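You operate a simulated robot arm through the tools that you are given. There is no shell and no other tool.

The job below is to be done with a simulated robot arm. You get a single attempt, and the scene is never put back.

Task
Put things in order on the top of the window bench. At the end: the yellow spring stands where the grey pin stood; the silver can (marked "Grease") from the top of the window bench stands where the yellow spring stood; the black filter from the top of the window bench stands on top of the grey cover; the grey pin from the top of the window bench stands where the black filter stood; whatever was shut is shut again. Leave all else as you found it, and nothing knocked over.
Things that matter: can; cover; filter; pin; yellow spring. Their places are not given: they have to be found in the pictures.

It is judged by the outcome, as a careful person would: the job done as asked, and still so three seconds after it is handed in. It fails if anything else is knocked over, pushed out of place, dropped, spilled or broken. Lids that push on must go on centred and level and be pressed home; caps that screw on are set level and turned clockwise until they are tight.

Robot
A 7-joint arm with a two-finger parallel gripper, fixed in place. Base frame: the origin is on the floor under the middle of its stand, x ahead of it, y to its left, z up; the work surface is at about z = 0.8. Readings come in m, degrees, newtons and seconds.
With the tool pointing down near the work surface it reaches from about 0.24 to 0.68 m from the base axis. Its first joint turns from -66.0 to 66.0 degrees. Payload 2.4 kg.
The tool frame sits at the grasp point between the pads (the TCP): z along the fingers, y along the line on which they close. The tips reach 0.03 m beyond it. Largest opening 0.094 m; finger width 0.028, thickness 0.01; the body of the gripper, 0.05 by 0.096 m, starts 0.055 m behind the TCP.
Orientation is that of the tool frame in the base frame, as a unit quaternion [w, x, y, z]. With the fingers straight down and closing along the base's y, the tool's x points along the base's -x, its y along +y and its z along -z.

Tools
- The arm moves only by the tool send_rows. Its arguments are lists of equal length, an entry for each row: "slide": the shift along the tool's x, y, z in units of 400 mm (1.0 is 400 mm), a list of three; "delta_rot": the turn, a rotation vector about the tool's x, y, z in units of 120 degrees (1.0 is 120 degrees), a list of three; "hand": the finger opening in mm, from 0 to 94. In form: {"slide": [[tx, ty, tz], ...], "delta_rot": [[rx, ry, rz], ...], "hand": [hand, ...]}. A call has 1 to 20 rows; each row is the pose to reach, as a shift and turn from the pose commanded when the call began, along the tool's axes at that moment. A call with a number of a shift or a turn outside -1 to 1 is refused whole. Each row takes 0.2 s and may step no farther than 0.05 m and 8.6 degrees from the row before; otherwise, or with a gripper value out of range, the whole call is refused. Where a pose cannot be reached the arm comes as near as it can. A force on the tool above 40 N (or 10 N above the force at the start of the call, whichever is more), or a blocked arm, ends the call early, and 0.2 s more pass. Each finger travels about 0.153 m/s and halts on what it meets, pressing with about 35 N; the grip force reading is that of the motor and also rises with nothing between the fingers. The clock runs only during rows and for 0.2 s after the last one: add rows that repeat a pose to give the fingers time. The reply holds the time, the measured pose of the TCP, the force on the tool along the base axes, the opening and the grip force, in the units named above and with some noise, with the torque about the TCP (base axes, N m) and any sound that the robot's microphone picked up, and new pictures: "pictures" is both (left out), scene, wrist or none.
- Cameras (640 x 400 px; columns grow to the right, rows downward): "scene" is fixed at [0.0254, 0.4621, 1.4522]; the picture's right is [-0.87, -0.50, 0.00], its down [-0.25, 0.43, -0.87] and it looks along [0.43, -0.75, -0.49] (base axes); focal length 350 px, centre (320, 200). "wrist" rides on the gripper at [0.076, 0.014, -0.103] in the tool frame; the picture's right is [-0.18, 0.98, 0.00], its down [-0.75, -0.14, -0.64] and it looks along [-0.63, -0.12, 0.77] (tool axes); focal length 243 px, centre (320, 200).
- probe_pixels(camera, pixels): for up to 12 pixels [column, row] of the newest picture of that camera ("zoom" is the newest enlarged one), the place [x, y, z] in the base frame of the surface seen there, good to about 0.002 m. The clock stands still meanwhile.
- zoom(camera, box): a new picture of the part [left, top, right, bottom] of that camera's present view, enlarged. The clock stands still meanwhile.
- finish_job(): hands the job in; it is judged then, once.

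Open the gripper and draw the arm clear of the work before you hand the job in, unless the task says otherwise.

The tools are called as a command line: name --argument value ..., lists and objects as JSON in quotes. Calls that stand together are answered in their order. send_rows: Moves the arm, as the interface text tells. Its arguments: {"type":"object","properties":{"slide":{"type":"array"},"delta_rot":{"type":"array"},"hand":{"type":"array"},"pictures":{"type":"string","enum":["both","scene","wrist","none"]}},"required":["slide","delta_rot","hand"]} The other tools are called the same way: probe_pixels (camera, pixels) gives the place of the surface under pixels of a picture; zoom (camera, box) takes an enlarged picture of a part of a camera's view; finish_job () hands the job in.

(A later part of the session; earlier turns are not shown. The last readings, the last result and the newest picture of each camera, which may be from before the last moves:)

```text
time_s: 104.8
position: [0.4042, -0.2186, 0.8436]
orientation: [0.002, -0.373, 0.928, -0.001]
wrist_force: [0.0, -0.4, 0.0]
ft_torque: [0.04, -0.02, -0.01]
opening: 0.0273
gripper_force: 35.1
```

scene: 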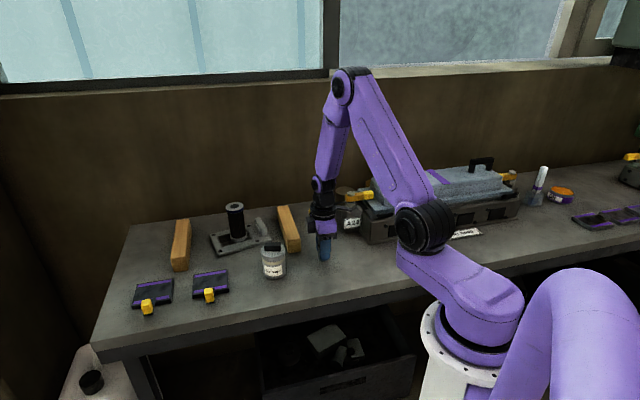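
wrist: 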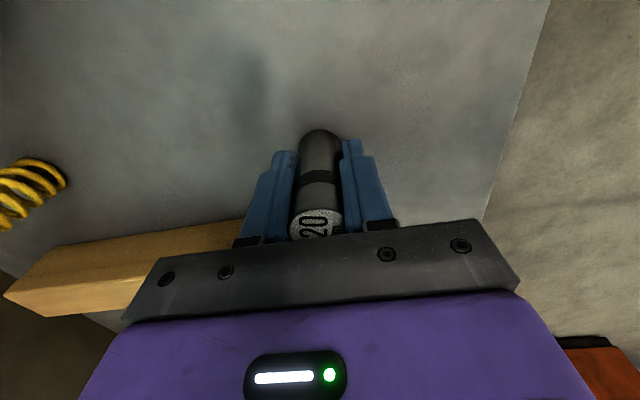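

The pin's weight is now fully on the bench with almost no load (0.0 N). I open in very fine increments.

send_rows --slide '[[0, 0, 0], [0, 0, 0], [0, 0, 0], [0, 0, 0], [0, 0, 0], [0, 0, 0]]' --delta_rot '[[0, 0, 0], [0, 0, 0], [0, 0, 0], [0, 0, 0], [0, 0, 0], [0, 0, 0]]' --hand '[26.8, 27.2, 27.5, 27.8, 28.1, 28.4]' --pictures "wrist"

zoom --camera "wrist" --box '[240, 100, 400, 245]'

probe_pixels --camera "zoom" --pixels '[[322, 105], [322, 130], [322, 160], [322, 200], [322, 230], [318, 260], [318, 290], [318, 350], [280, 150], [365, 150], [270, 330], [370, 330]]'

```text
time_s: 106.2
position: [0.4041, -0.2198, 0.8431]
orientation: [0.003, -0.372, 0.928, -0.001]
wrist_force: [-1.3, 0.4, 0.5]
ft_torque: [-0.03, 0.04, 0.04]
opening: 0.0278
gripper_force: 0.2
```

wrist: 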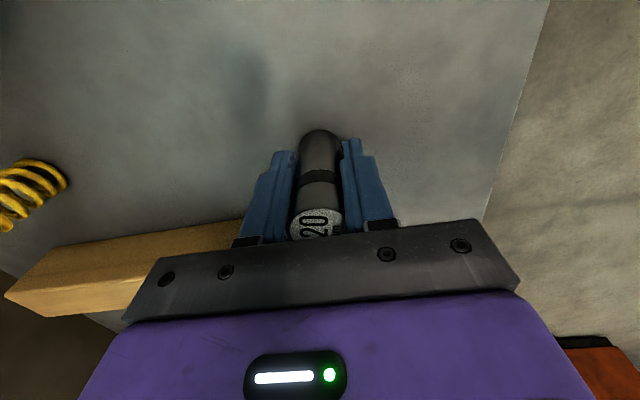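

```text
2.76 times, centred on (320, 172) of wrist
```

zoom: 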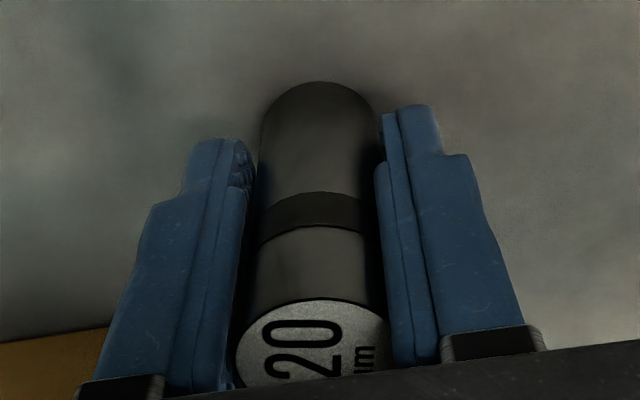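

```text
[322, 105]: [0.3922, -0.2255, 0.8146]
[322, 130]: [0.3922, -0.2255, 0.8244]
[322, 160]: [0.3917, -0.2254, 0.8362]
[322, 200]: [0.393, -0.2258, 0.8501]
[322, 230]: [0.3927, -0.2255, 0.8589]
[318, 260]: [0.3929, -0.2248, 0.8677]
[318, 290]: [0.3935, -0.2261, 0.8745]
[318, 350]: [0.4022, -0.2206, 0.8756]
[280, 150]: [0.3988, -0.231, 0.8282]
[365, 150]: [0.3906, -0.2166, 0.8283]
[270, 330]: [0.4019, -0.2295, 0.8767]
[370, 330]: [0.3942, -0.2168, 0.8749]
```

Grip released (0.2 N) and the pin is still exactly vertical. I continue opening very slowly.

send_rows --slide '[[0, 0, 0], [0, 0, 0], [0, 0, 0], [0, 0, 0], [0, 0, 0]]' --delta_rot '[[0, 0, 0], [0, 0, 0], [0, 0, 0], [0, 0, 0], [0, 0, 0]]' --hand '[28.7, 29, 29.3, 29.6, 30]' --pictures "wrist"

zoom --camera "wrist" --box '[240, 100, 400, 245]'

```text
time_s: 107.4
position: [0.404, -0.2195, 0.8438]
orientation: [0.003, -0.372, 0.928, -0.002]
wrist_force: [-0.5, -0.2, 0.4]
ft_torque: [-0.04, 0.0, -0.01]
opening: 0.0302
gripper_force: 0.1
```

wrist: 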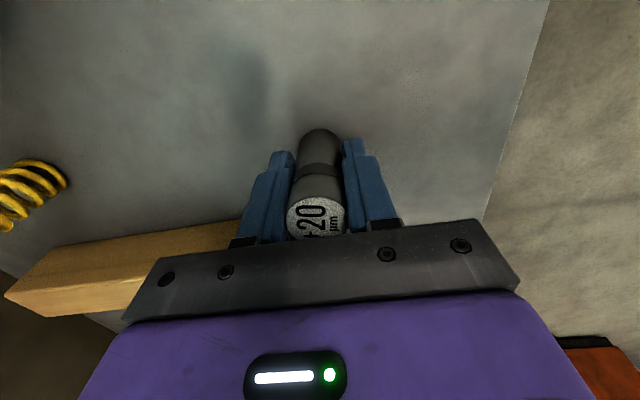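

```text
2.76 times, centred on (320, 172) of wrist
```

zoom: 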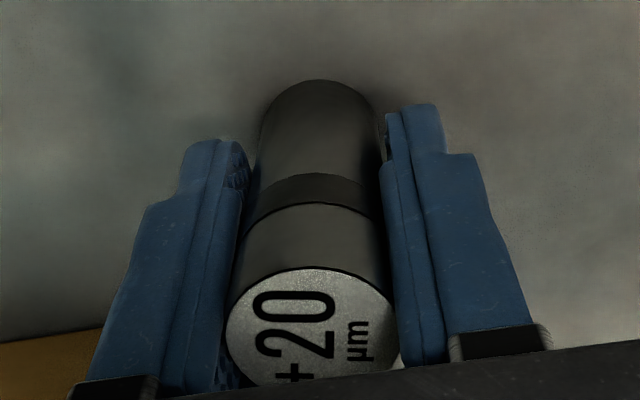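

With the pads as corral the pin follows them into a slight lean on its own; it evidently settles at a few degrees in this state regardless of handling. I keep opening slowly so that it settles gently, without a kick.

send_rows --slide '[[0, 0, 0], [0, 0, 0], [0, 0, 0], [0, 0, 0], [0, 0, 0], [0, 0, 0], [0, 0, 0], [0, 0, 0]]' --delta_rot '[[0, 0, 0], [0, 0, 0], [0, 0, 0], [0, 0, 0], [0, 0, 0], [0, 0, 0], [0, 0, 0], [0, 0, 0]]' --hand '[30.4, 30.8, 31.2, 31.6, 32, 33, 34, 36]' --pictures "wrist"

zoom --camera "wrist" --box '[240, 100, 400, 245]'

probe_pixels --camera "zoom" --pixels '[[320, 100], [320, 130], [320, 160], [320, 200], [318, 230], [316, 245], [316, 290], [316, 350], [280, 150], [365, 150], [270, 330], [370, 330]]'

```text
time_s: 109.2
position: [0.4047, -0.2194, 0.8449]
orientation: [0.003, -0.373, 0.928, -0.002]
wrist_force: [0.1, 0.1, 0.5]
ft_torque: [-0.02, 0.03, 0.01]
opening: 0.0359
gripper_force: 0.0
```

wrist: 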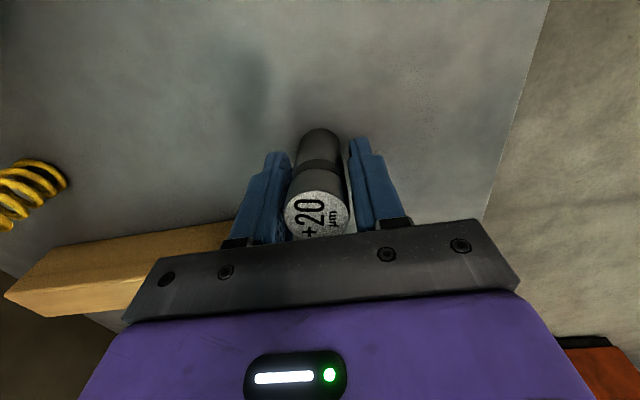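

```text
2.76 times, centred on (320, 172) of wrist
```

zoom: 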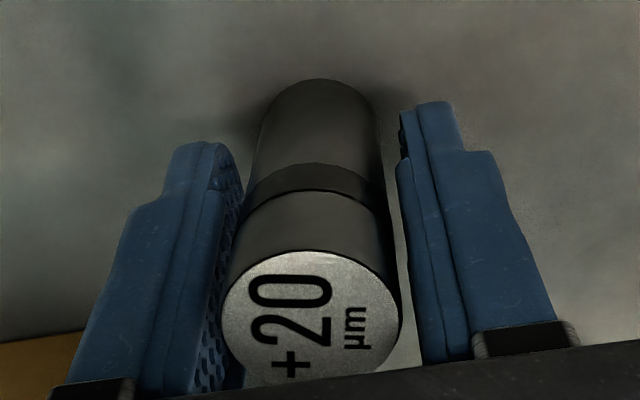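

```text
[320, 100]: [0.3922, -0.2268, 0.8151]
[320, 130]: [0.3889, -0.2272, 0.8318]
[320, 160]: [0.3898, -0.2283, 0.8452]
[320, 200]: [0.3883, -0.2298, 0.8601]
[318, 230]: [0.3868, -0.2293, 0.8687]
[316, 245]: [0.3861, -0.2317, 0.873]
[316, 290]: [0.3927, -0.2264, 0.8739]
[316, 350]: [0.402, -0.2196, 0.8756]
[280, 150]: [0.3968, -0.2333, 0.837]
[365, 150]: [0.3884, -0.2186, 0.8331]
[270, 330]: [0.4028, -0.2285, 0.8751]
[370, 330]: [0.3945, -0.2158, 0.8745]
```

The pin now leans freely by roughly 7°. Before deciding, I look at its original spot near scene (369,256) for anything special, and at the pin itself from the scene camera.

zoom --camera "scene" --box '[345, 235, 395, 275]'

send_rows --slide '[[0, 0, 0], [0, 0, 0], [0, 0, 0], [0, 0, 0], [0, 0, 0], [0, 0, 0]]' --delta_rot '[[0, 0, 0], [0, 0, 0], [0, 0, 0], [0, 0, 0], [0, 0, 0], [0, 0, 0]]' --hand '[40, 50, 60, 70, 70, 70]' --pictures "both"

zoom --camera "wrist" --box '[240, 100, 400, 245]'

```text
10.00 times, centred on (370, 255) of scene
```

zoom: 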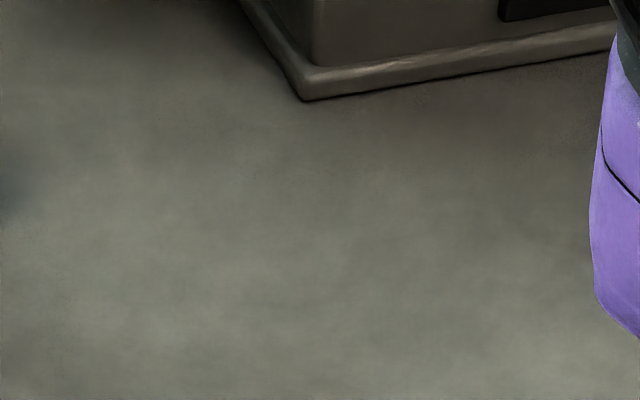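

```text
time_s: 110.6
position: [0.4043, -0.2189, 0.8441]
orientation: [0.003, -0.374, 0.927, -0.002]
wrist_force: [0.2, 0.2, -0.3]
ft_torque: [-0.01, 0.02, 0.02]
opening: 0.0701
gripper_force: 0.1
```

scene: 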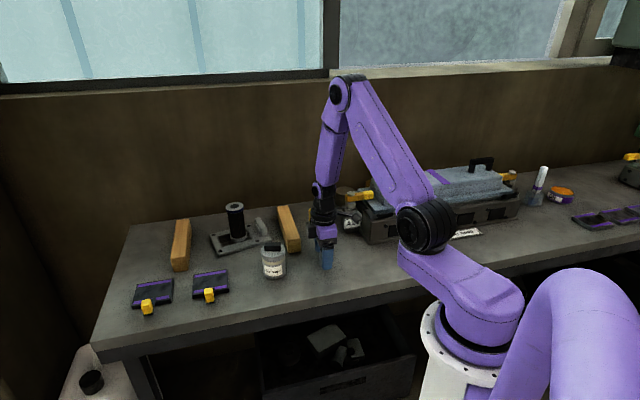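
wrist: 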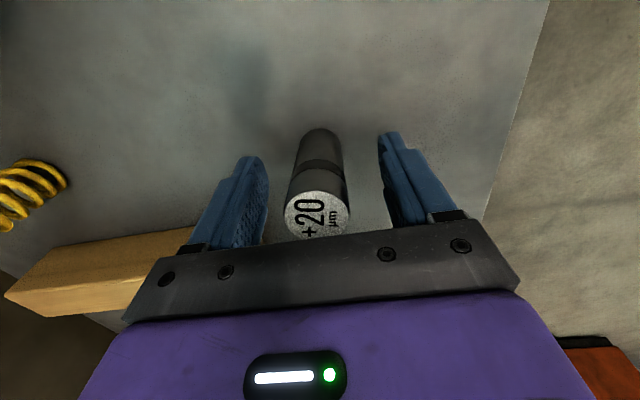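

```text
2.76 times, centred on (320, 172) of wrist
```

zoom: 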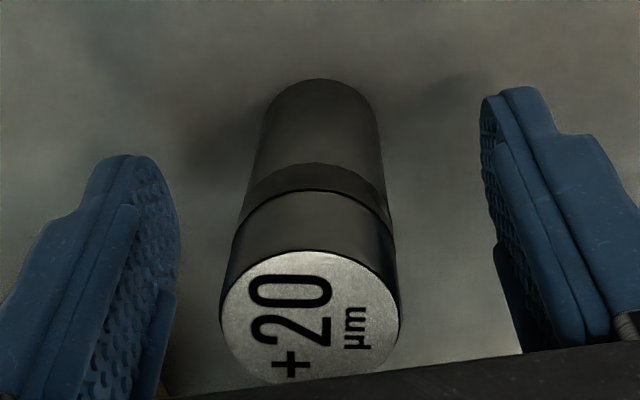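

The pin stands freely and still, at a few degrees of lean, on the filter's old spot. I withdraw straight up and check it from above.

send_rows --slide '[[0, 0, -0.03], [0, 0, -0.08], [0, 0, -0.16], [0, 0, -0.25], [0, 0, -0.35], [0, 0, -0.45], [0, 0, -0.45]]' --delta_rot '[[0, 0, 0], [0, 0, 0], [0, 0, 0], [0, 0, 0], [0, 0, 0], [0, 0, 0], [0, 0, 0]]' --hand '[74, 80, 80, 80, 80, 80, 80]' --pictures "both"

zoom --camera "scene" --box '[295, 210, 355, 280]'

```text
time_s: 112.2
position: [0.4019, -0.2187, 1.0236]
orientation: [0.001, -0.373, 0.928, -0.001]
wrist_force: [-0.3, -0.3, 0.1]
ft_torque: [0.04, 0.01, 0.03]
opening: 0.0797
gripper_force: 0.0
```

scene: 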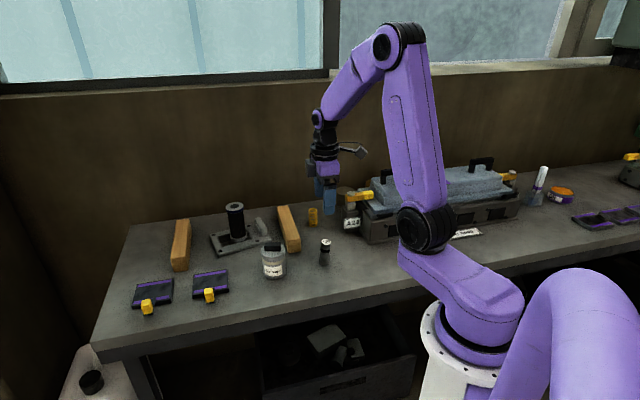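
wrist: 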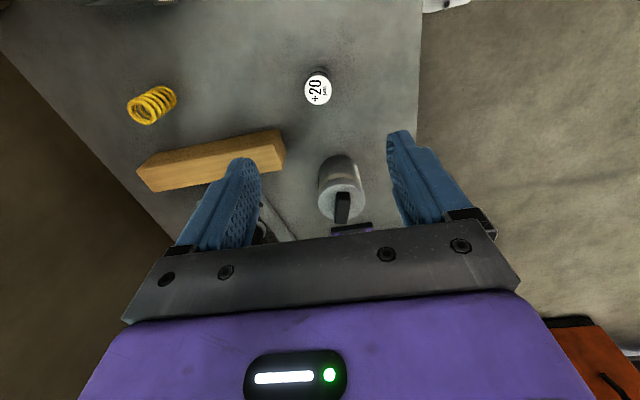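

```text
5.71 times, centred on (325, 245) of scene
```

zoom: 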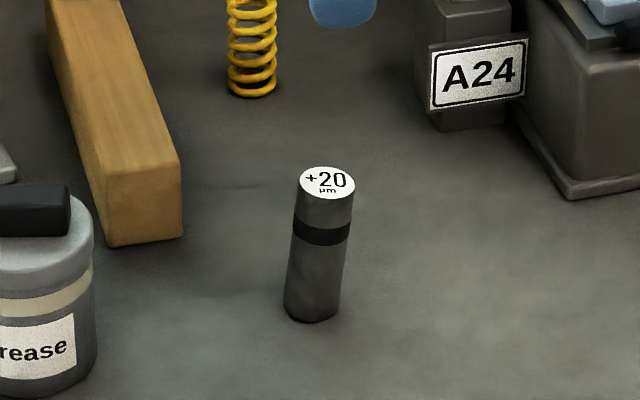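

The pin stays in place by itself. Next is the spring: I move above it at (0.529,-0.371), yawing by 79° on the way (tool yaw 35°), at z≈1.02.

send_rows --slide '[[0.0034, -0.0494, 0], [0.0067, -0.0988, 0], [0.0101, -0.1482, 0], [0.0135, -0.1976, 0], [0.0169, -0.247, 0], [0.0202, -0.2964, 0], [0.0236, -0.3458, 0], [0.027, -0.3952, 0], [0.0303, -0.4446, 0], [0.0337, -0.494, 0], [0.0337, -0.494, 0]]' --delta_rot '[[0, 0, 0.0658], [0, 0, 0.1316], [0, 0, 0.1974], [0, 0, 0.2632], [0, 0, 0.329], [0, 0, 0.3948], [0, 0, 0.4606], [0, 0, 0.5264], [0, 0, 0.5922], [0, 0, 0.658], [0, 0, 0.658]]' --hand '[80, 80, 80, 80, 80, 80, 80, 80, 80, 80, 80]' --pictures "both"

zoom --camera "scene" --box '[300, 225, 350, 280]'

```text
time_s: 114.6
position: [0.5316, -0.3727, 1.0253]
orientation: [0.003, 0.304, 0.953, 0.0]
wrist_force: [0.0, -0.4, 0.6]
ft_torque: [0.02, -0.03, 0.02]
opening: 0.0802
gripper_force: 0.1
```

scene: 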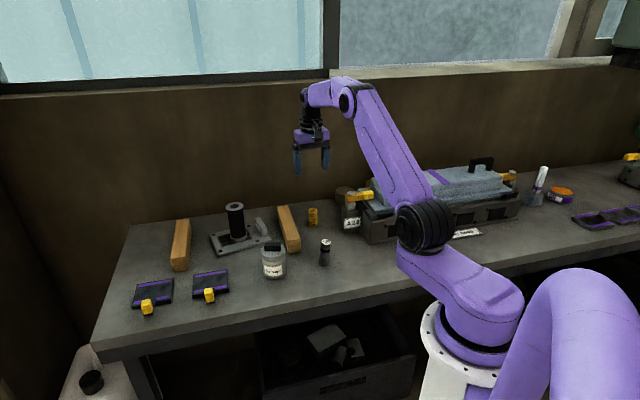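
wrist: 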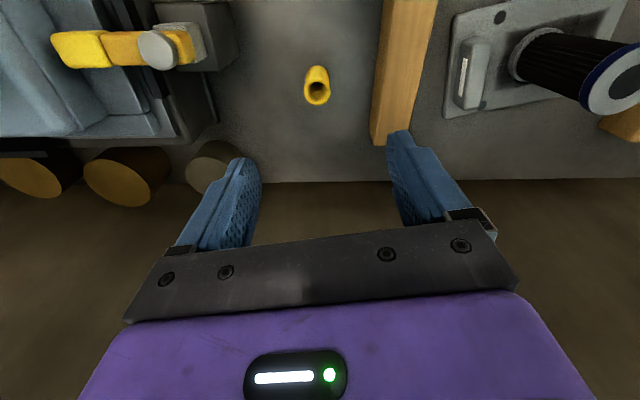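

```text
7.27 times, centred on (325, 252) of scene
```

zoom: 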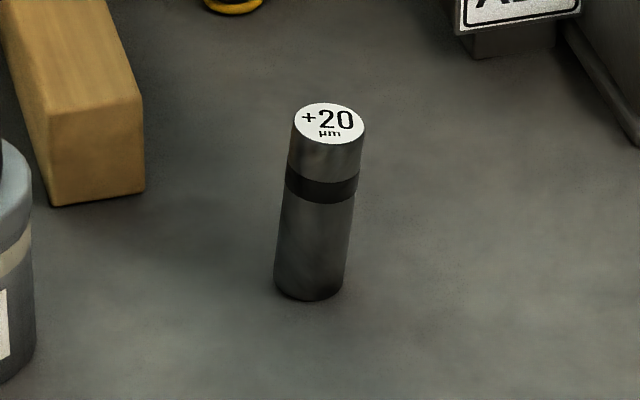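

The pin remains standing. The spring is at wrist (317,85); I probe it closely for its exact centre.

zoom --camera "wrist" --box '[280, 50, 360, 120]'

probe_pixels --camera "wrist" --pixels '[[306, 90], [328, 90], [317, 102], [317, 79], [312, 100], [322, 100], [308, 80], [326, 80], [310, 68], [322, 68], [316, 66], [317, 92]]'

probe_pixels --camera "wrist" --pixels '[[385, 135], [410, 140], [375, 60], [210, 175], [225, 60], [240, 20], [300, 170], [380, 175], [350, 60]]'

```text
5.71 times, centred on (320, 85) of wrist
```

zoom: 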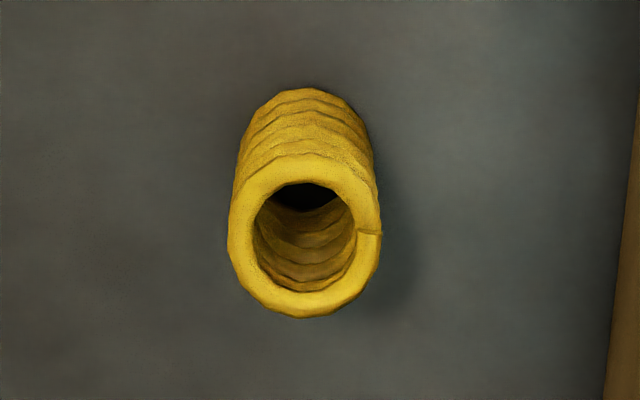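

```text
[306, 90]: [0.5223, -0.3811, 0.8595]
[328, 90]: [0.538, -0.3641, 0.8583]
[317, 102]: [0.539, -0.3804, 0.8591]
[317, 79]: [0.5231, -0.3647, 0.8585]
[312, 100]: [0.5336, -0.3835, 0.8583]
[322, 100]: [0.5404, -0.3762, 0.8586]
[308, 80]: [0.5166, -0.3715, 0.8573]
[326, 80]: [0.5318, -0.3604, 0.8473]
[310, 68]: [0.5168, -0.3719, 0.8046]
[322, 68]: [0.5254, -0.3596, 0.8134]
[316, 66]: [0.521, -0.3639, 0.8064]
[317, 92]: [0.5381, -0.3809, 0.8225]
```

```text
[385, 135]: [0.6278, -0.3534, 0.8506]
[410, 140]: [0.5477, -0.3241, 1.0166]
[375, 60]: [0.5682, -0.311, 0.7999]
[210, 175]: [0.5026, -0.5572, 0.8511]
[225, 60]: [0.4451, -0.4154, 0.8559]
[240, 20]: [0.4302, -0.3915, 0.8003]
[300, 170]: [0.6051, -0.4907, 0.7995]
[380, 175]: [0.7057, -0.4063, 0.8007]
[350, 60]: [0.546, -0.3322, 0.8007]
```

Spring centre is (0.530,-0.372), right under the TCP. I descend to z≈0.84 with a 60 mm opening.

send_rows --slide '[[-0.0005, 0.002, 0.1], [-0.0005, 0.002, 0.2], [-0.0005, 0.002, 0.3], [-0.0005, 0.002, 0.38], [-0.0005, 0.002, 0.43], [-0.0005, 0.002, 0.4625], [-0.0005, 0.002, 0.4625]]' --delta_rot '[[0, 0, 0], [0, 0, 0], [0, 0, 0], [0, 0, 0], [0, 0, 0], [0, 0, 0], [0, 0, 0]]' --hand '[70, 60, 60, 60, 60, 60, 60]' --pictures "both"

```text
time_s: 116.2
position: [0.5325, -0.3696, 0.8396]
orientation: [0.002, 0.302, 0.953, 0.001]
wrist_force: [-0.3, -0.4, -0.6]
ft_torque: [-0.05, -0.02, 0.0]
opening: 0.06
gripper_force: 0.0
```

scene: 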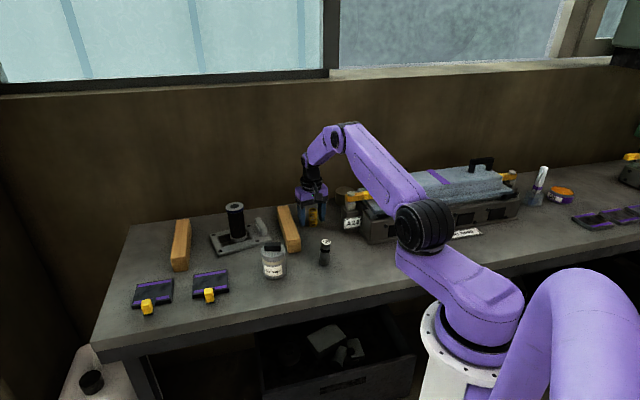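
wrist: 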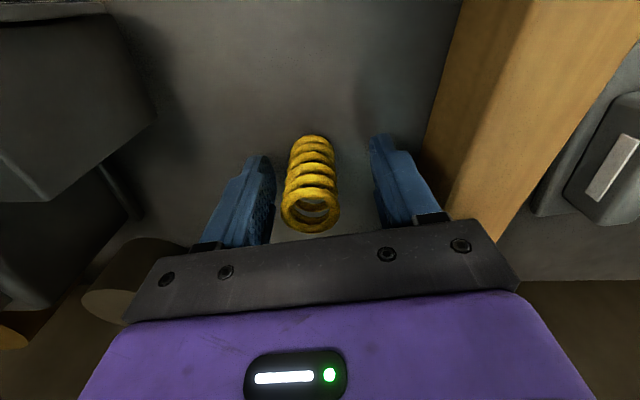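

The spring is about 3 mm off-centre to the left in the fingers. I trim that and close gently.

send_rows --slide '[[0.001, -0.0085, 0], [0.001, -0.0085, 0], [0.001, -0.0085, 0], [0.001, -0.0085, 0], [0.001, -0.0085, 0], [0.001, -0.0085, 0], [0.001, -0.0085, 0], [0.001, -0.0085, 0]]' --delta_rot '[[0, 0, 0], [0, 0, 0], [0, 0, 0], [0, 0, 0], [0, 0, 0], [0, 0, 0], [0, 0, 0], [0, 0, 0]]' --hand '[60, 48, 40, 35, 31, 28, 22, 15]' --pictures "both"

zoom --camera "wrist" --box '[240, 100, 400, 245]'

```text
time_s: 118.0
position: [0.5307, -0.3725, 0.8407]
orientation: [0.002, 0.303, 0.953, 0.0]
wrist_force: [0.1, 0.6, 0.2]
ft_torque: [-0.02, 0.0, 0.0]
opening: 0.0282
gripper_force: 35.4
```

scene: 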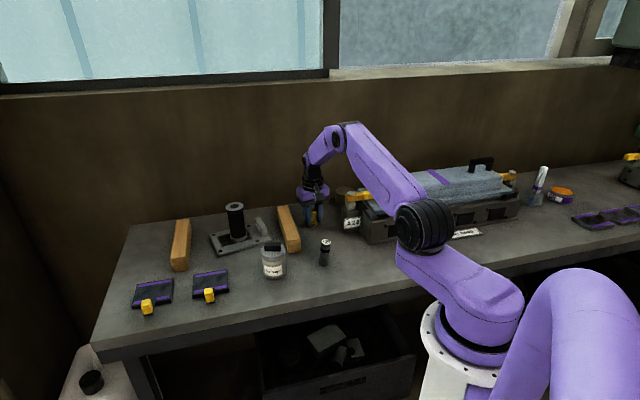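
wrist: 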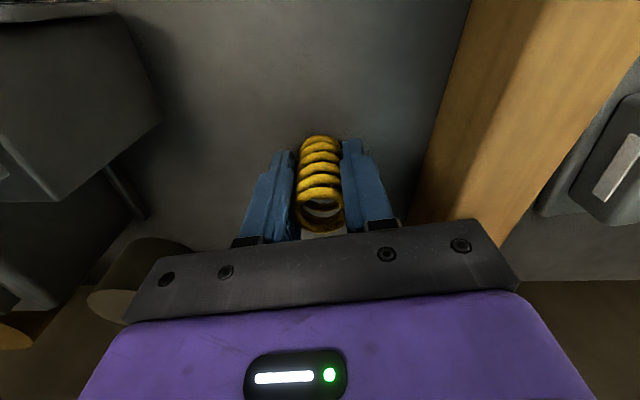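

```text
2.76 times, centred on (320, 172) of wrist
```

zoom: 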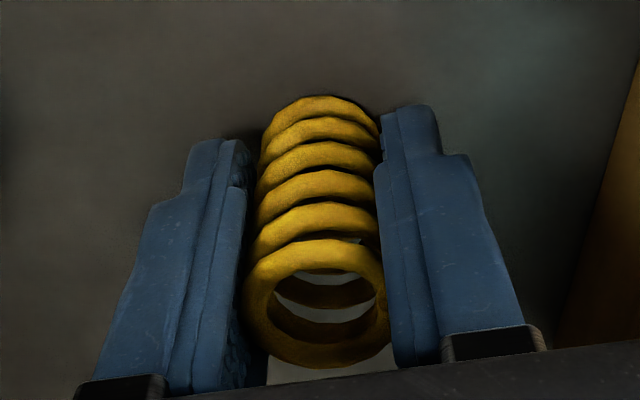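

The spring is gripped at 28 mm. I lift it to z≈1.02, clearing the clamp, and carry it over the pin's old place at (0.305,-0.317) while yawing 12°.

send_rows --slide '[[0, 0, -0.03], [0, 0, -0.1], [0, 0, -0.2], [0, 0, -0.3], [0, 0, -0.4], [0, 0, -0.45], [0.0902, -0.0355, -0.45], [0.1804, -0.0709, -0.45], [0.2707, -0.1064, -0.45], [0.3609, -0.1419, -0.45], [0.4511, -0.1773, -0.45], [0.5413, -0.2128, -0.45], [0.5413, -0.2128, -0.45]]' --delta_rot '[[0, 0, 0], [0, 0, 0], [0, 0, 0], [0, 0, 0], [0, 0, 0], [0, 0, 0], [0, 0, 0.017], [0, 0, 0.033], [0, 0, 0.05], [0, 0, 0.067], [0, 0, 0.083], [0, 0, 0.1], [0, 0, 0.1]]' --hand '[15, 15, 15, 15, 15, 15, 15, 15, 15, 15, 15, 15, 15]' --pictures "both"

zoom --camera "wrist" --box '[240, 100, 400, 245]'

```text
time_s: 120.8
position: [0.3026, -0.3176, 1.0187]
orientation: [0.002, 0.401, 0.916, 0.001]
wrist_force: [0.7, 0.1, -1.0]
ft_torque: [0.01, -0.01, 0.01]
opening: 0.028
gripper_force: 35.0
```

scene: 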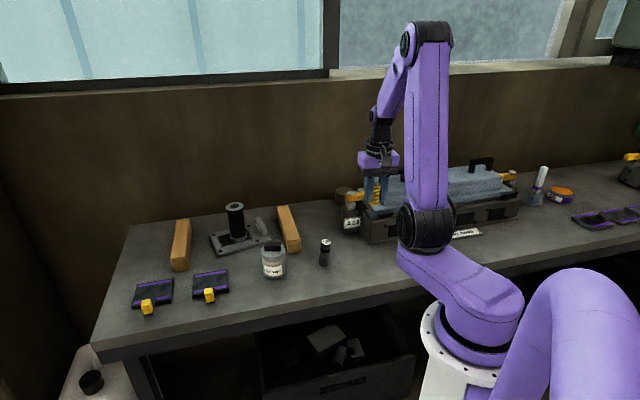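
wrist: 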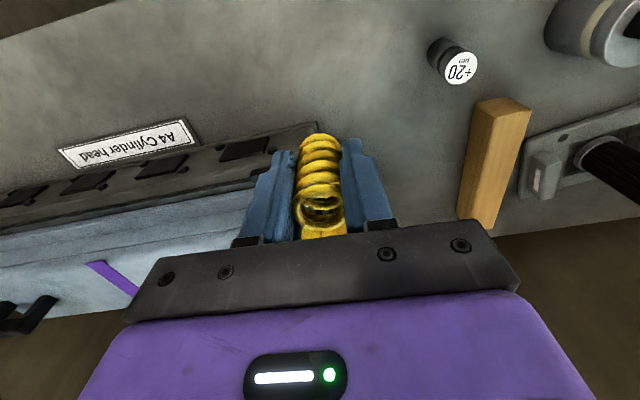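

```text
2.76 times, centred on (320, 172) of wrist
```

zoom: 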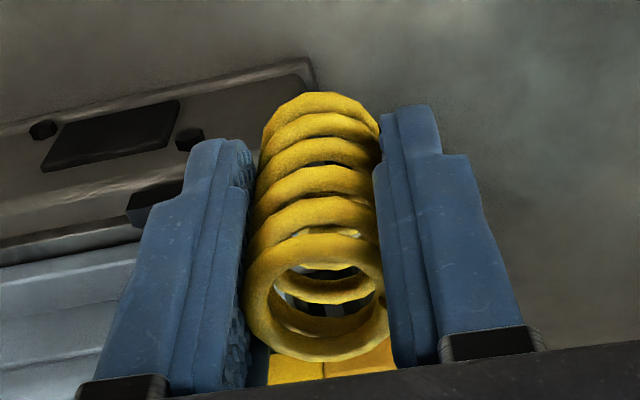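

The spring hangs straight over the spot. I trim 2 mm and lower to about 5 mm above the bench.

send_rows --slide '[[-0.0017, 0.006, 0.08], [-0.0017, 0.006, 0.17], [-0.0017, 0.006, 0.26], [-0.0017, 0.006, 0.34], [-0.0017, 0.006, 0.4], [-0.0017, 0.006, 0.4318], [-0.0017, 0.006, 0.4318]]' --delta_rot '[[0, 0, 0], [0, 0, 0], [0, 0, 0], [0, 0, 0], [0, 0, 0], [0, 0, 0], [0, 0, 0]]' --hand '[15, 15, 15, 15, 15, 15, 15]' --pictures "both"

zoom --camera "wrist" --box '[240, 100, 400, 245]'

zoom --camera "scene" --box '[340, 205, 400, 270]'

```text
time_s: 122.4
position: [0.3052, -0.3171, 0.8461]
orientation: [0.003, 0.4, 0.917, 0.0]
wrist_force: [0.3, -0.7, -0.1]
ft_torque: [0.0, 0.0, -0.03]
opening: 0.0281
gripper_force: 34.3
```

scene: 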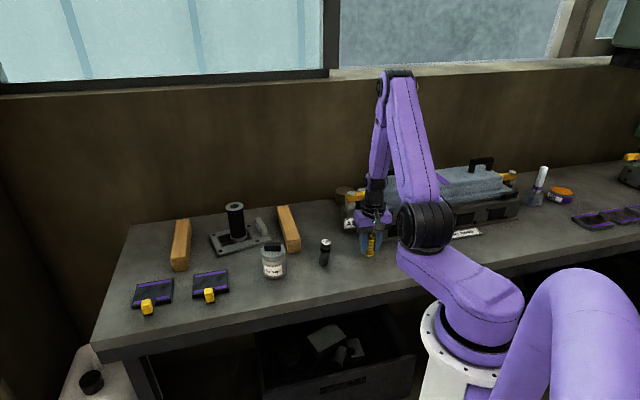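
wrist: 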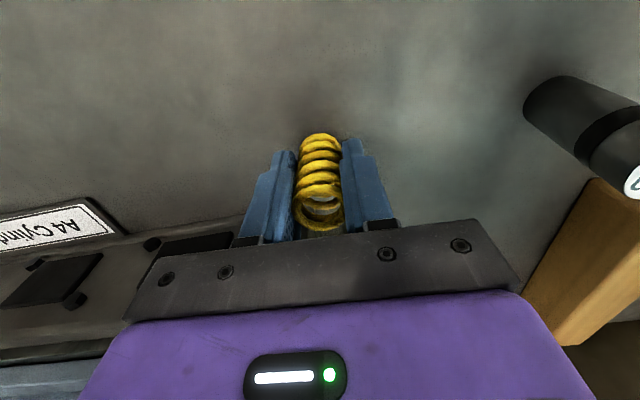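

```text
2.76 times, centred on (320, 172) of wrist
```

zoom: 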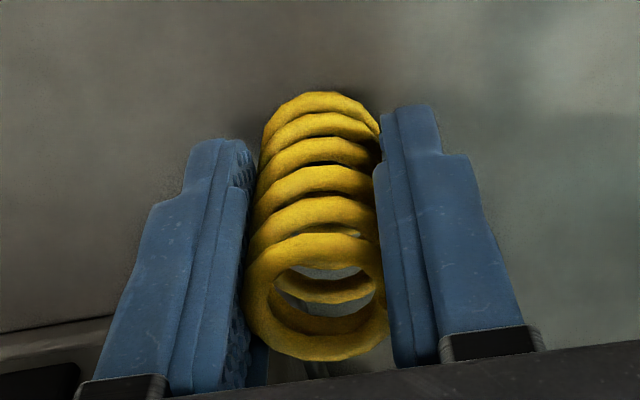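

```text
6.15 times, centred on (370, 238) of scene
```

zoom: 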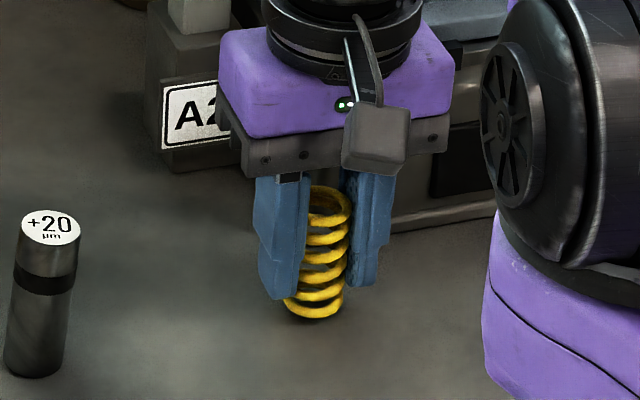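

The spring is upright about 5 mm above the bench. I lower it 4.5 mm and then creep down, watching the force.

send_rows --slide '[[0, 0, 0.004], [0, 0, 0.008], [0, 0, 0.0113], [0, 0, 0.0113]]' --delta_rot '[[0, 0, 0], [0, 0, 0], [0, 0, 0], [0, 0, 0]]' --hand '[15, 15, 15, 15]' --pictures "none"

send_rows --slide '[[0, 0, 0.0006], [0, 0, 0.0012], [0, 0, 0.0012]]' --delta_rot '[[0, 0, 0], [0, 0, 0], [0, 0, 0]]' --hand '[15, 15, 15]' --pictures "none"

send_rows --slide '[[0, 0, 0.0006], [0, 0, 0.0012], [0, 0, 0.0012]]' --delta_rot '[[0, 0, 0], [0, 0, 0], [0, 0, 0]]' --hand '[15, 15, 15]' --pictures "none"

```text
time_s: 123.4
position: [0.3061, -0.3187, 0.8431]
orientation: [0.002, 0.4, 0.917, 0.0]
wrist_force: [-2.7, 3.9, 23.7]
ft_torque: [0.04, 0.11, 0.06]
opening: 0.0279
gripper_force: 34.7
```

```text
time_s: 124.2
position: [0.3062, -0.3185, 0.8424]
orientation: [0.003, 0.4, 0.917, 0.0]
wrist_force: [-2.9, 1.7, 25.3]
ft_torque: [-0.05, 0.05, 0.03]
opening: 0.0281
gripper_force: 35.0
```

```text
time_s: 125.0
position: [0.3056, -0.3183, 0.842]
orientation: [0.004, 0.399, 0.917, -0.001]
wrist_force: [1.8, -0.6, 26.5]
ft_torque: [-0.17, -0.06, 0.05]
opening: 0.028
gripper_force: 34.8
```

It was already in contact (24–26 N) and slid slightly in the pads. I back off 1 mm and look.

send_rows --slide '[[0, 0, -0.0008], [0, 0, -0.0016], [0, 0, -0.0024], [0, 0, -0.0024]]' --delta_rot '[[0, 0, 0], [0, 0, 0], [0, 0, 0], [0, 0, 0]]' --hand '[15, 15, 15, 15]' --pictures "both"

zoom --camera "wrist" --box '[240, 100, 400, 245]'

zoom --camera "scene" --box '[340, 205, 400, 270]'

```text
time_s: 126.0
position: [0.3056, -0.3156, 0.8412]
orientation: [0.002, 0.4, 0.917, 0.001]
wrist_force: [1.1, -2.3, 4.9]
ft_torque: [-0.16, -0.03, -0.02]
opening: 0.0279
gripper_force: 34.9
```

scene: 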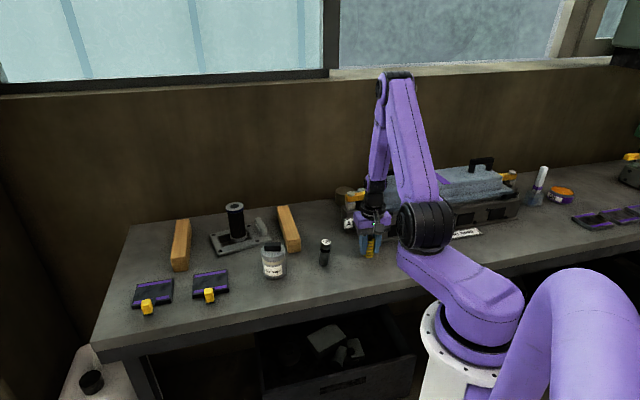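
wrist: 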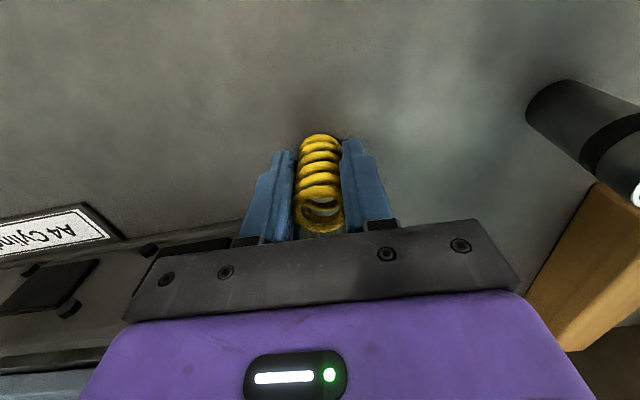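

```text
2.76 times, centred on (320, 172) of wrist
```

zoom: 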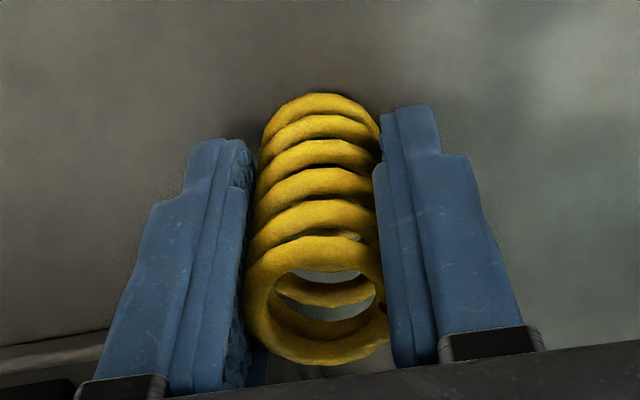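

```text
6.15 times, centred on (370, 238) of scene
```

zoom: 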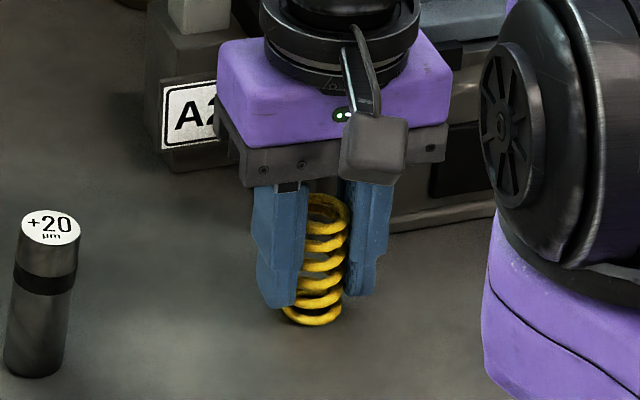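

Light contact (about 5 N) with the spring upright. I open in fine increments and watch how it behaves.

send_rows --slide '[[0, 0, 0], [0, 0, 0], [0, 0, 0], [0, 0, 0], [0, 0, 0], [0, 0, 0]]' --delta_rot '[[0, 0, 0], [0, 0, 0], [0, 0, 0], [0, 0, 0], [0, 0, 0], [0, 0, 0]]' --hand '[27.5, 28, 28.4, 28.8, 29.2, 29.6]' --pictures "wrist"

zoom --camera "wrist" --box '[240, 100, 400, 245]'

```text
time_s: 127.4
position: [0.3058, -0.3171, 0.8417]
orientation: [0.003, 0.401, 0.916, 0.0]
wrist_force: [0.3, -0.3, -0.4]
ft_torque: [0.02, 0.04, 0.0]
opening: 0.0294
gripper_force: 0.0
```

wrist: 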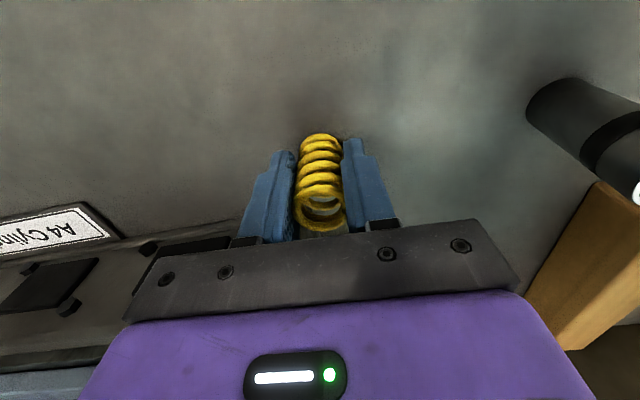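

```text
2.76 times, centred on (320, 172) of wrist
```

zoom: 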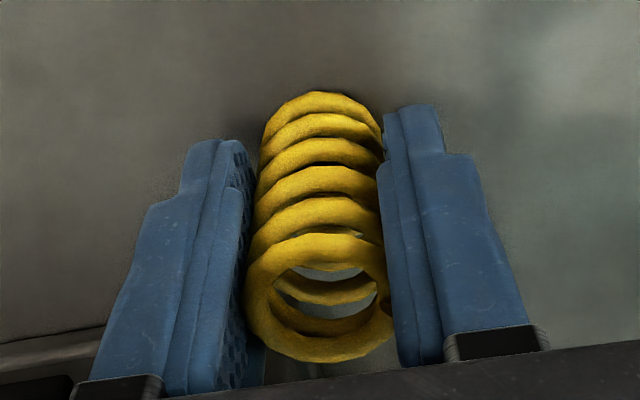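

The spring stays straight so far. I continue opening in small steps to 60 mm.

send_rows --slide '[[0, 0, 0], [0, 0, 0], [0, 0, 0], [0, 0, 0], [0, 0, 0], [0, 0, 0], [0, 0, 0], [0, 0, 0], [0, 0, 0], [0, 0, 0]]' --delta_rot '[[0, 0, 0], [0, 0, 0], [0, 0, 0], [0, 0, 0], [0, 0, 0], [0, 0, 0], [0, 0, 0], [0, 0, 0], [0, 0, 0], [0, 0, 0]]' --hand '[30, 30.5, 31, 32, 34, 37, 42, 50, 60, 60]' --pictures "both"

zoom --camera "wrist" --box '[240, 100, 400, 245]'

zoom --camera "scene" --box '[340, 205, 400, 270]'

```text
time_s: 129.6
position: [0.3064, -0.3177, 0.842]
orientation: [0.003, 0.4, 0.916, 0.0]
wrist_force: [-0.6, 1.0, -0.4]
ft_torque: [-0.02, -0.01, 0.0]
opening: 0.06
gripper_force: 0.0
```

scene: 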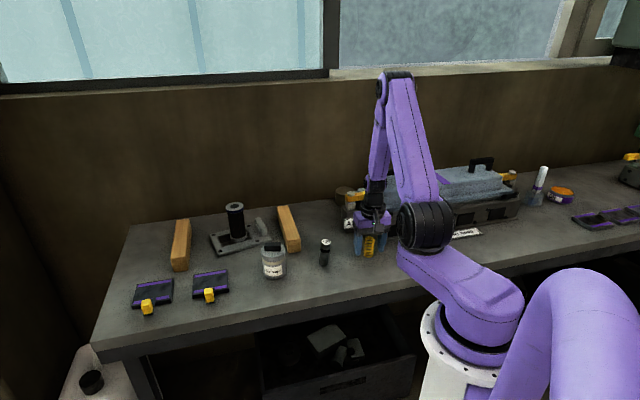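
wrist: 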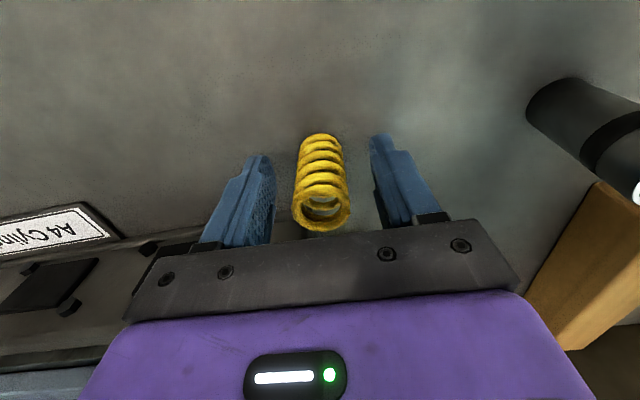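

```text
2.76 times, centred on (320, 172) of wrist
```

zoom: 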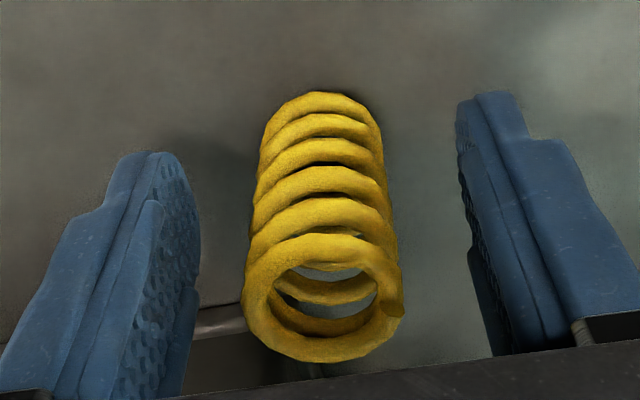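

```text
6.15 times, centred on (370, 238) of scene
```

zoom: 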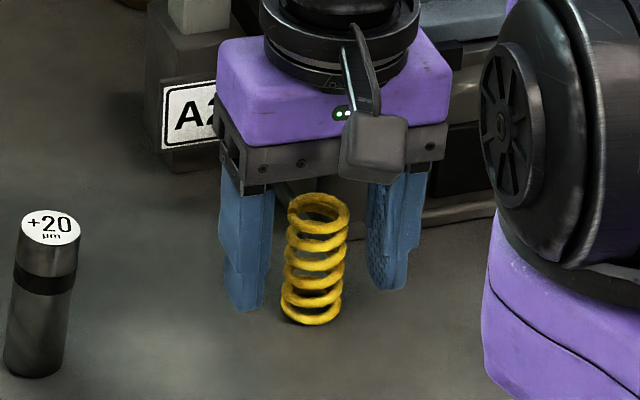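

The spring stands upright on the pin's old place (scene lean matches perspective). I withdraw straight up to z≈1.02.

send_rows --slide '[[0, 0, -0.03], [0, 0, -0.1], [0, 0, -0.2], [0, 0, -0.3], [0, 0, -0.4], [0, 0, -0.45], [0, 0, -0.45]]' --delta_rot '[[0, 0, 0], [0, 0, 0], [0, 0, 0], [0, 0, 0], [0, 0, 0], [0, 0, 0], [0, 0, 0]]' --hand '[62, 64, 70, 80, 94, 94, 94]' --pictures "both"

zoom --camera "scene" --box '[300, 200, 400, 280]'

probe_pixels --camera "wrist" --pixels '[[310, 88], [332, 88], [321, 77], [321, 99], [321, 88], [314, 60], [330, 60]]'

```text
time_s: 131.2
position: [0.3055, -0.3166, 1.0207]
orientation: [0.003, 0.4, 0.916, 0.0]
wrist_force: [-0.3, -0.4, 0.3]
ft_torque: [0.04, -0.02, -0.02]
opening: 0.094
gripper_force: 0.1
```

scene: 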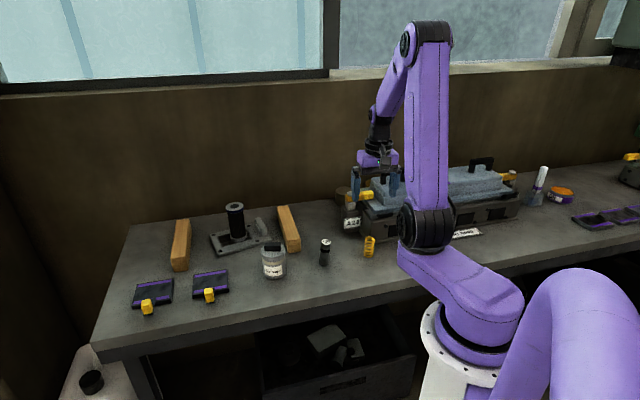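
wrist: 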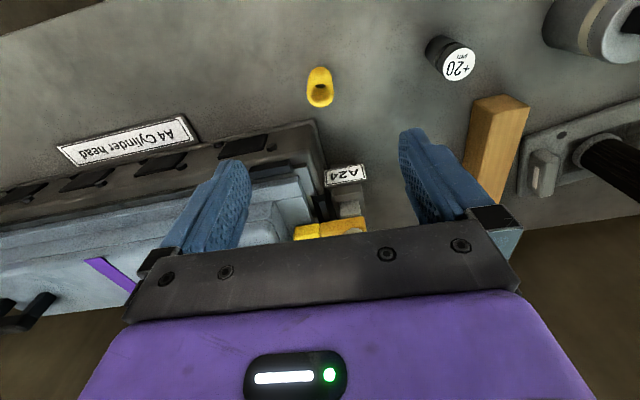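

```text
5.00 times, centred on (350, 240) of scene
```

zoom: 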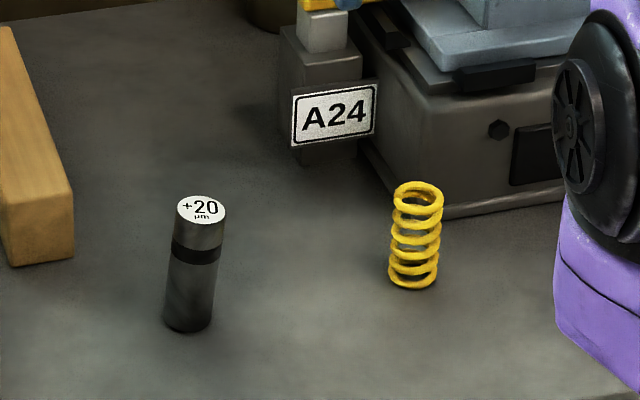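

```text
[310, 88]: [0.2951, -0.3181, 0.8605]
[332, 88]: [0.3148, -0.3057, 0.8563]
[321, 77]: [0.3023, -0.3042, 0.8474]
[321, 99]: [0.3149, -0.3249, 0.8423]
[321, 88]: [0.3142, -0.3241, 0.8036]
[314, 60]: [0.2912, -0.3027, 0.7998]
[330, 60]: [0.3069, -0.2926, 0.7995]
```

The spring is standing correctly at about (0.305,-0.315). Now the can: I move above it at (0.49,-0.118), z≈1.05, turning to yaw 5°.

send_rows --slide '[[0.0064, 0.0845, -0.0375], [0.0128, 0.1689, -0.075], [0.0192, 0.2534, -0.075], [0.0256, 0.3379, -0.075], [0.032, 0.4223, -0.075], [0.0384, 0.5068, -0.075], [0.0448, 0.5912, -0.075], [0.0512, 0.6757, -0.075], [0.0512, 0.6757, -0.075]]' --delta_rot '[[0, 0, -0.044], [0, 0, -0.088], [0, 0, -0.132], [0, 0, -0.176], [0, 0, -0.22], [0, 0, -0.264], [0, 0, -0.308], [0, 0, -0.352], [0, 0, -0.352]]' --hand '[94, 94, 94, 94, 94, 94, 94, 94, 94]' --pictures "both"

zoom --camera "wrist" --box '[260, 20, 400, 140]'

```text
time_s: 133.2
position: [0.4904, -0.119, 1.0513]
orientation: [0.002, 0.042, 0.999, 0.0]
wrist_force: [0.1, -0.6, -0.2]
ft_torque: [-0.01, 0.03, -0.03]
opening: 0.094
gripper_force: 0.0
```

scene: 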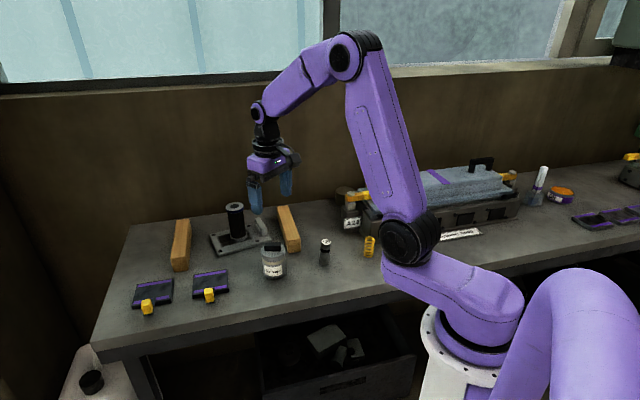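
wrist: 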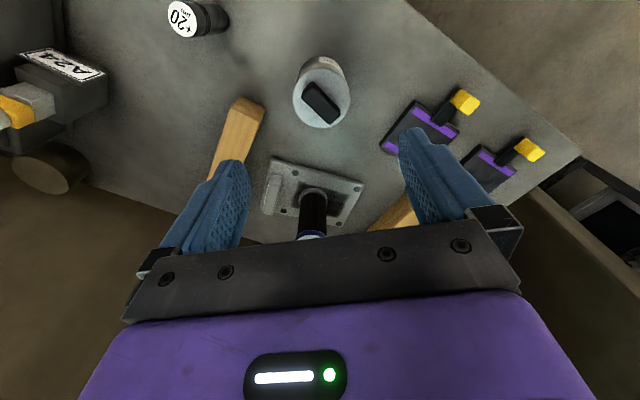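

```text
3.33 times, centred on (330, 80) of wrist
```

zoom: 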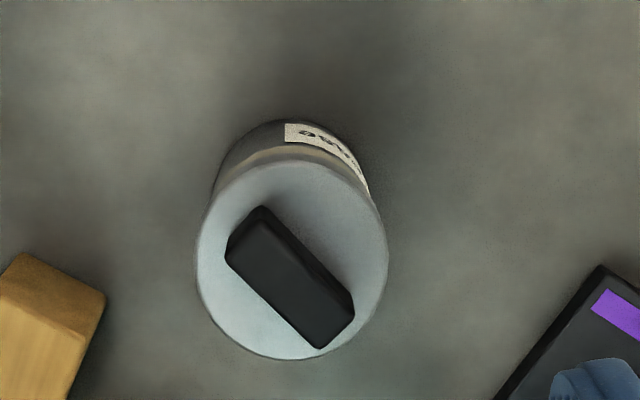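

I probe the lid's rim points to get the can's centre.

probe_pixels --camera "zoom" --pixels '[[205, 260], [381, 255], [292, 172], [285, 350], [220, 200], [365, 200], [225, 320], [355, 335], [290, 275], [330, 180], [250, 180]]'

zoom --camera "scene" --box '[245, 230, 305, 285]'

probe_pixels --camera "zoom" --pixels '[[190, 160], [375, 150], [200, 330], [385, 310], [290, 370], [290, 215], [290, 240], [290, 190], [290, 260], [215, 215], [370, 200]]'

```text
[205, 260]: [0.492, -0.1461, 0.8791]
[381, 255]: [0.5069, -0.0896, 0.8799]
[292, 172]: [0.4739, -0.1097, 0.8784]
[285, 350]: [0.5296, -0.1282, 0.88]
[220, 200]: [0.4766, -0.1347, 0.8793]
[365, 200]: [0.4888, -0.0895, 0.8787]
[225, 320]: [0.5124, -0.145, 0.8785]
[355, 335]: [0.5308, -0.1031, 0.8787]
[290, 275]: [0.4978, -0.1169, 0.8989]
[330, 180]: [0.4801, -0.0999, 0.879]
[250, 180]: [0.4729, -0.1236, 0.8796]
```

```text
7.27 times, centred on (275, 258) of scene
```

zoom: 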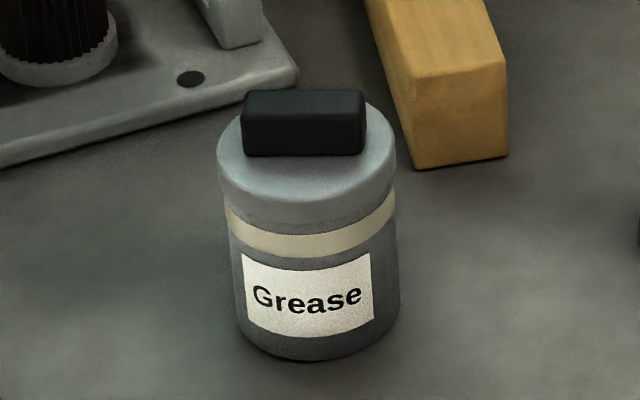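

```text
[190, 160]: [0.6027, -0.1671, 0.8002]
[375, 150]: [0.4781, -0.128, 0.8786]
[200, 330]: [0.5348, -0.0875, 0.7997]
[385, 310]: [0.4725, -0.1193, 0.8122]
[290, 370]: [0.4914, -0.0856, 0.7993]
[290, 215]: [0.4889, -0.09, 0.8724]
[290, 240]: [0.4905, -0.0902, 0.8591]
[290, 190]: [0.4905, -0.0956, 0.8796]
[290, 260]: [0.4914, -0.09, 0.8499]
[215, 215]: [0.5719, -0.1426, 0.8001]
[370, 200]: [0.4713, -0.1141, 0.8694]
```

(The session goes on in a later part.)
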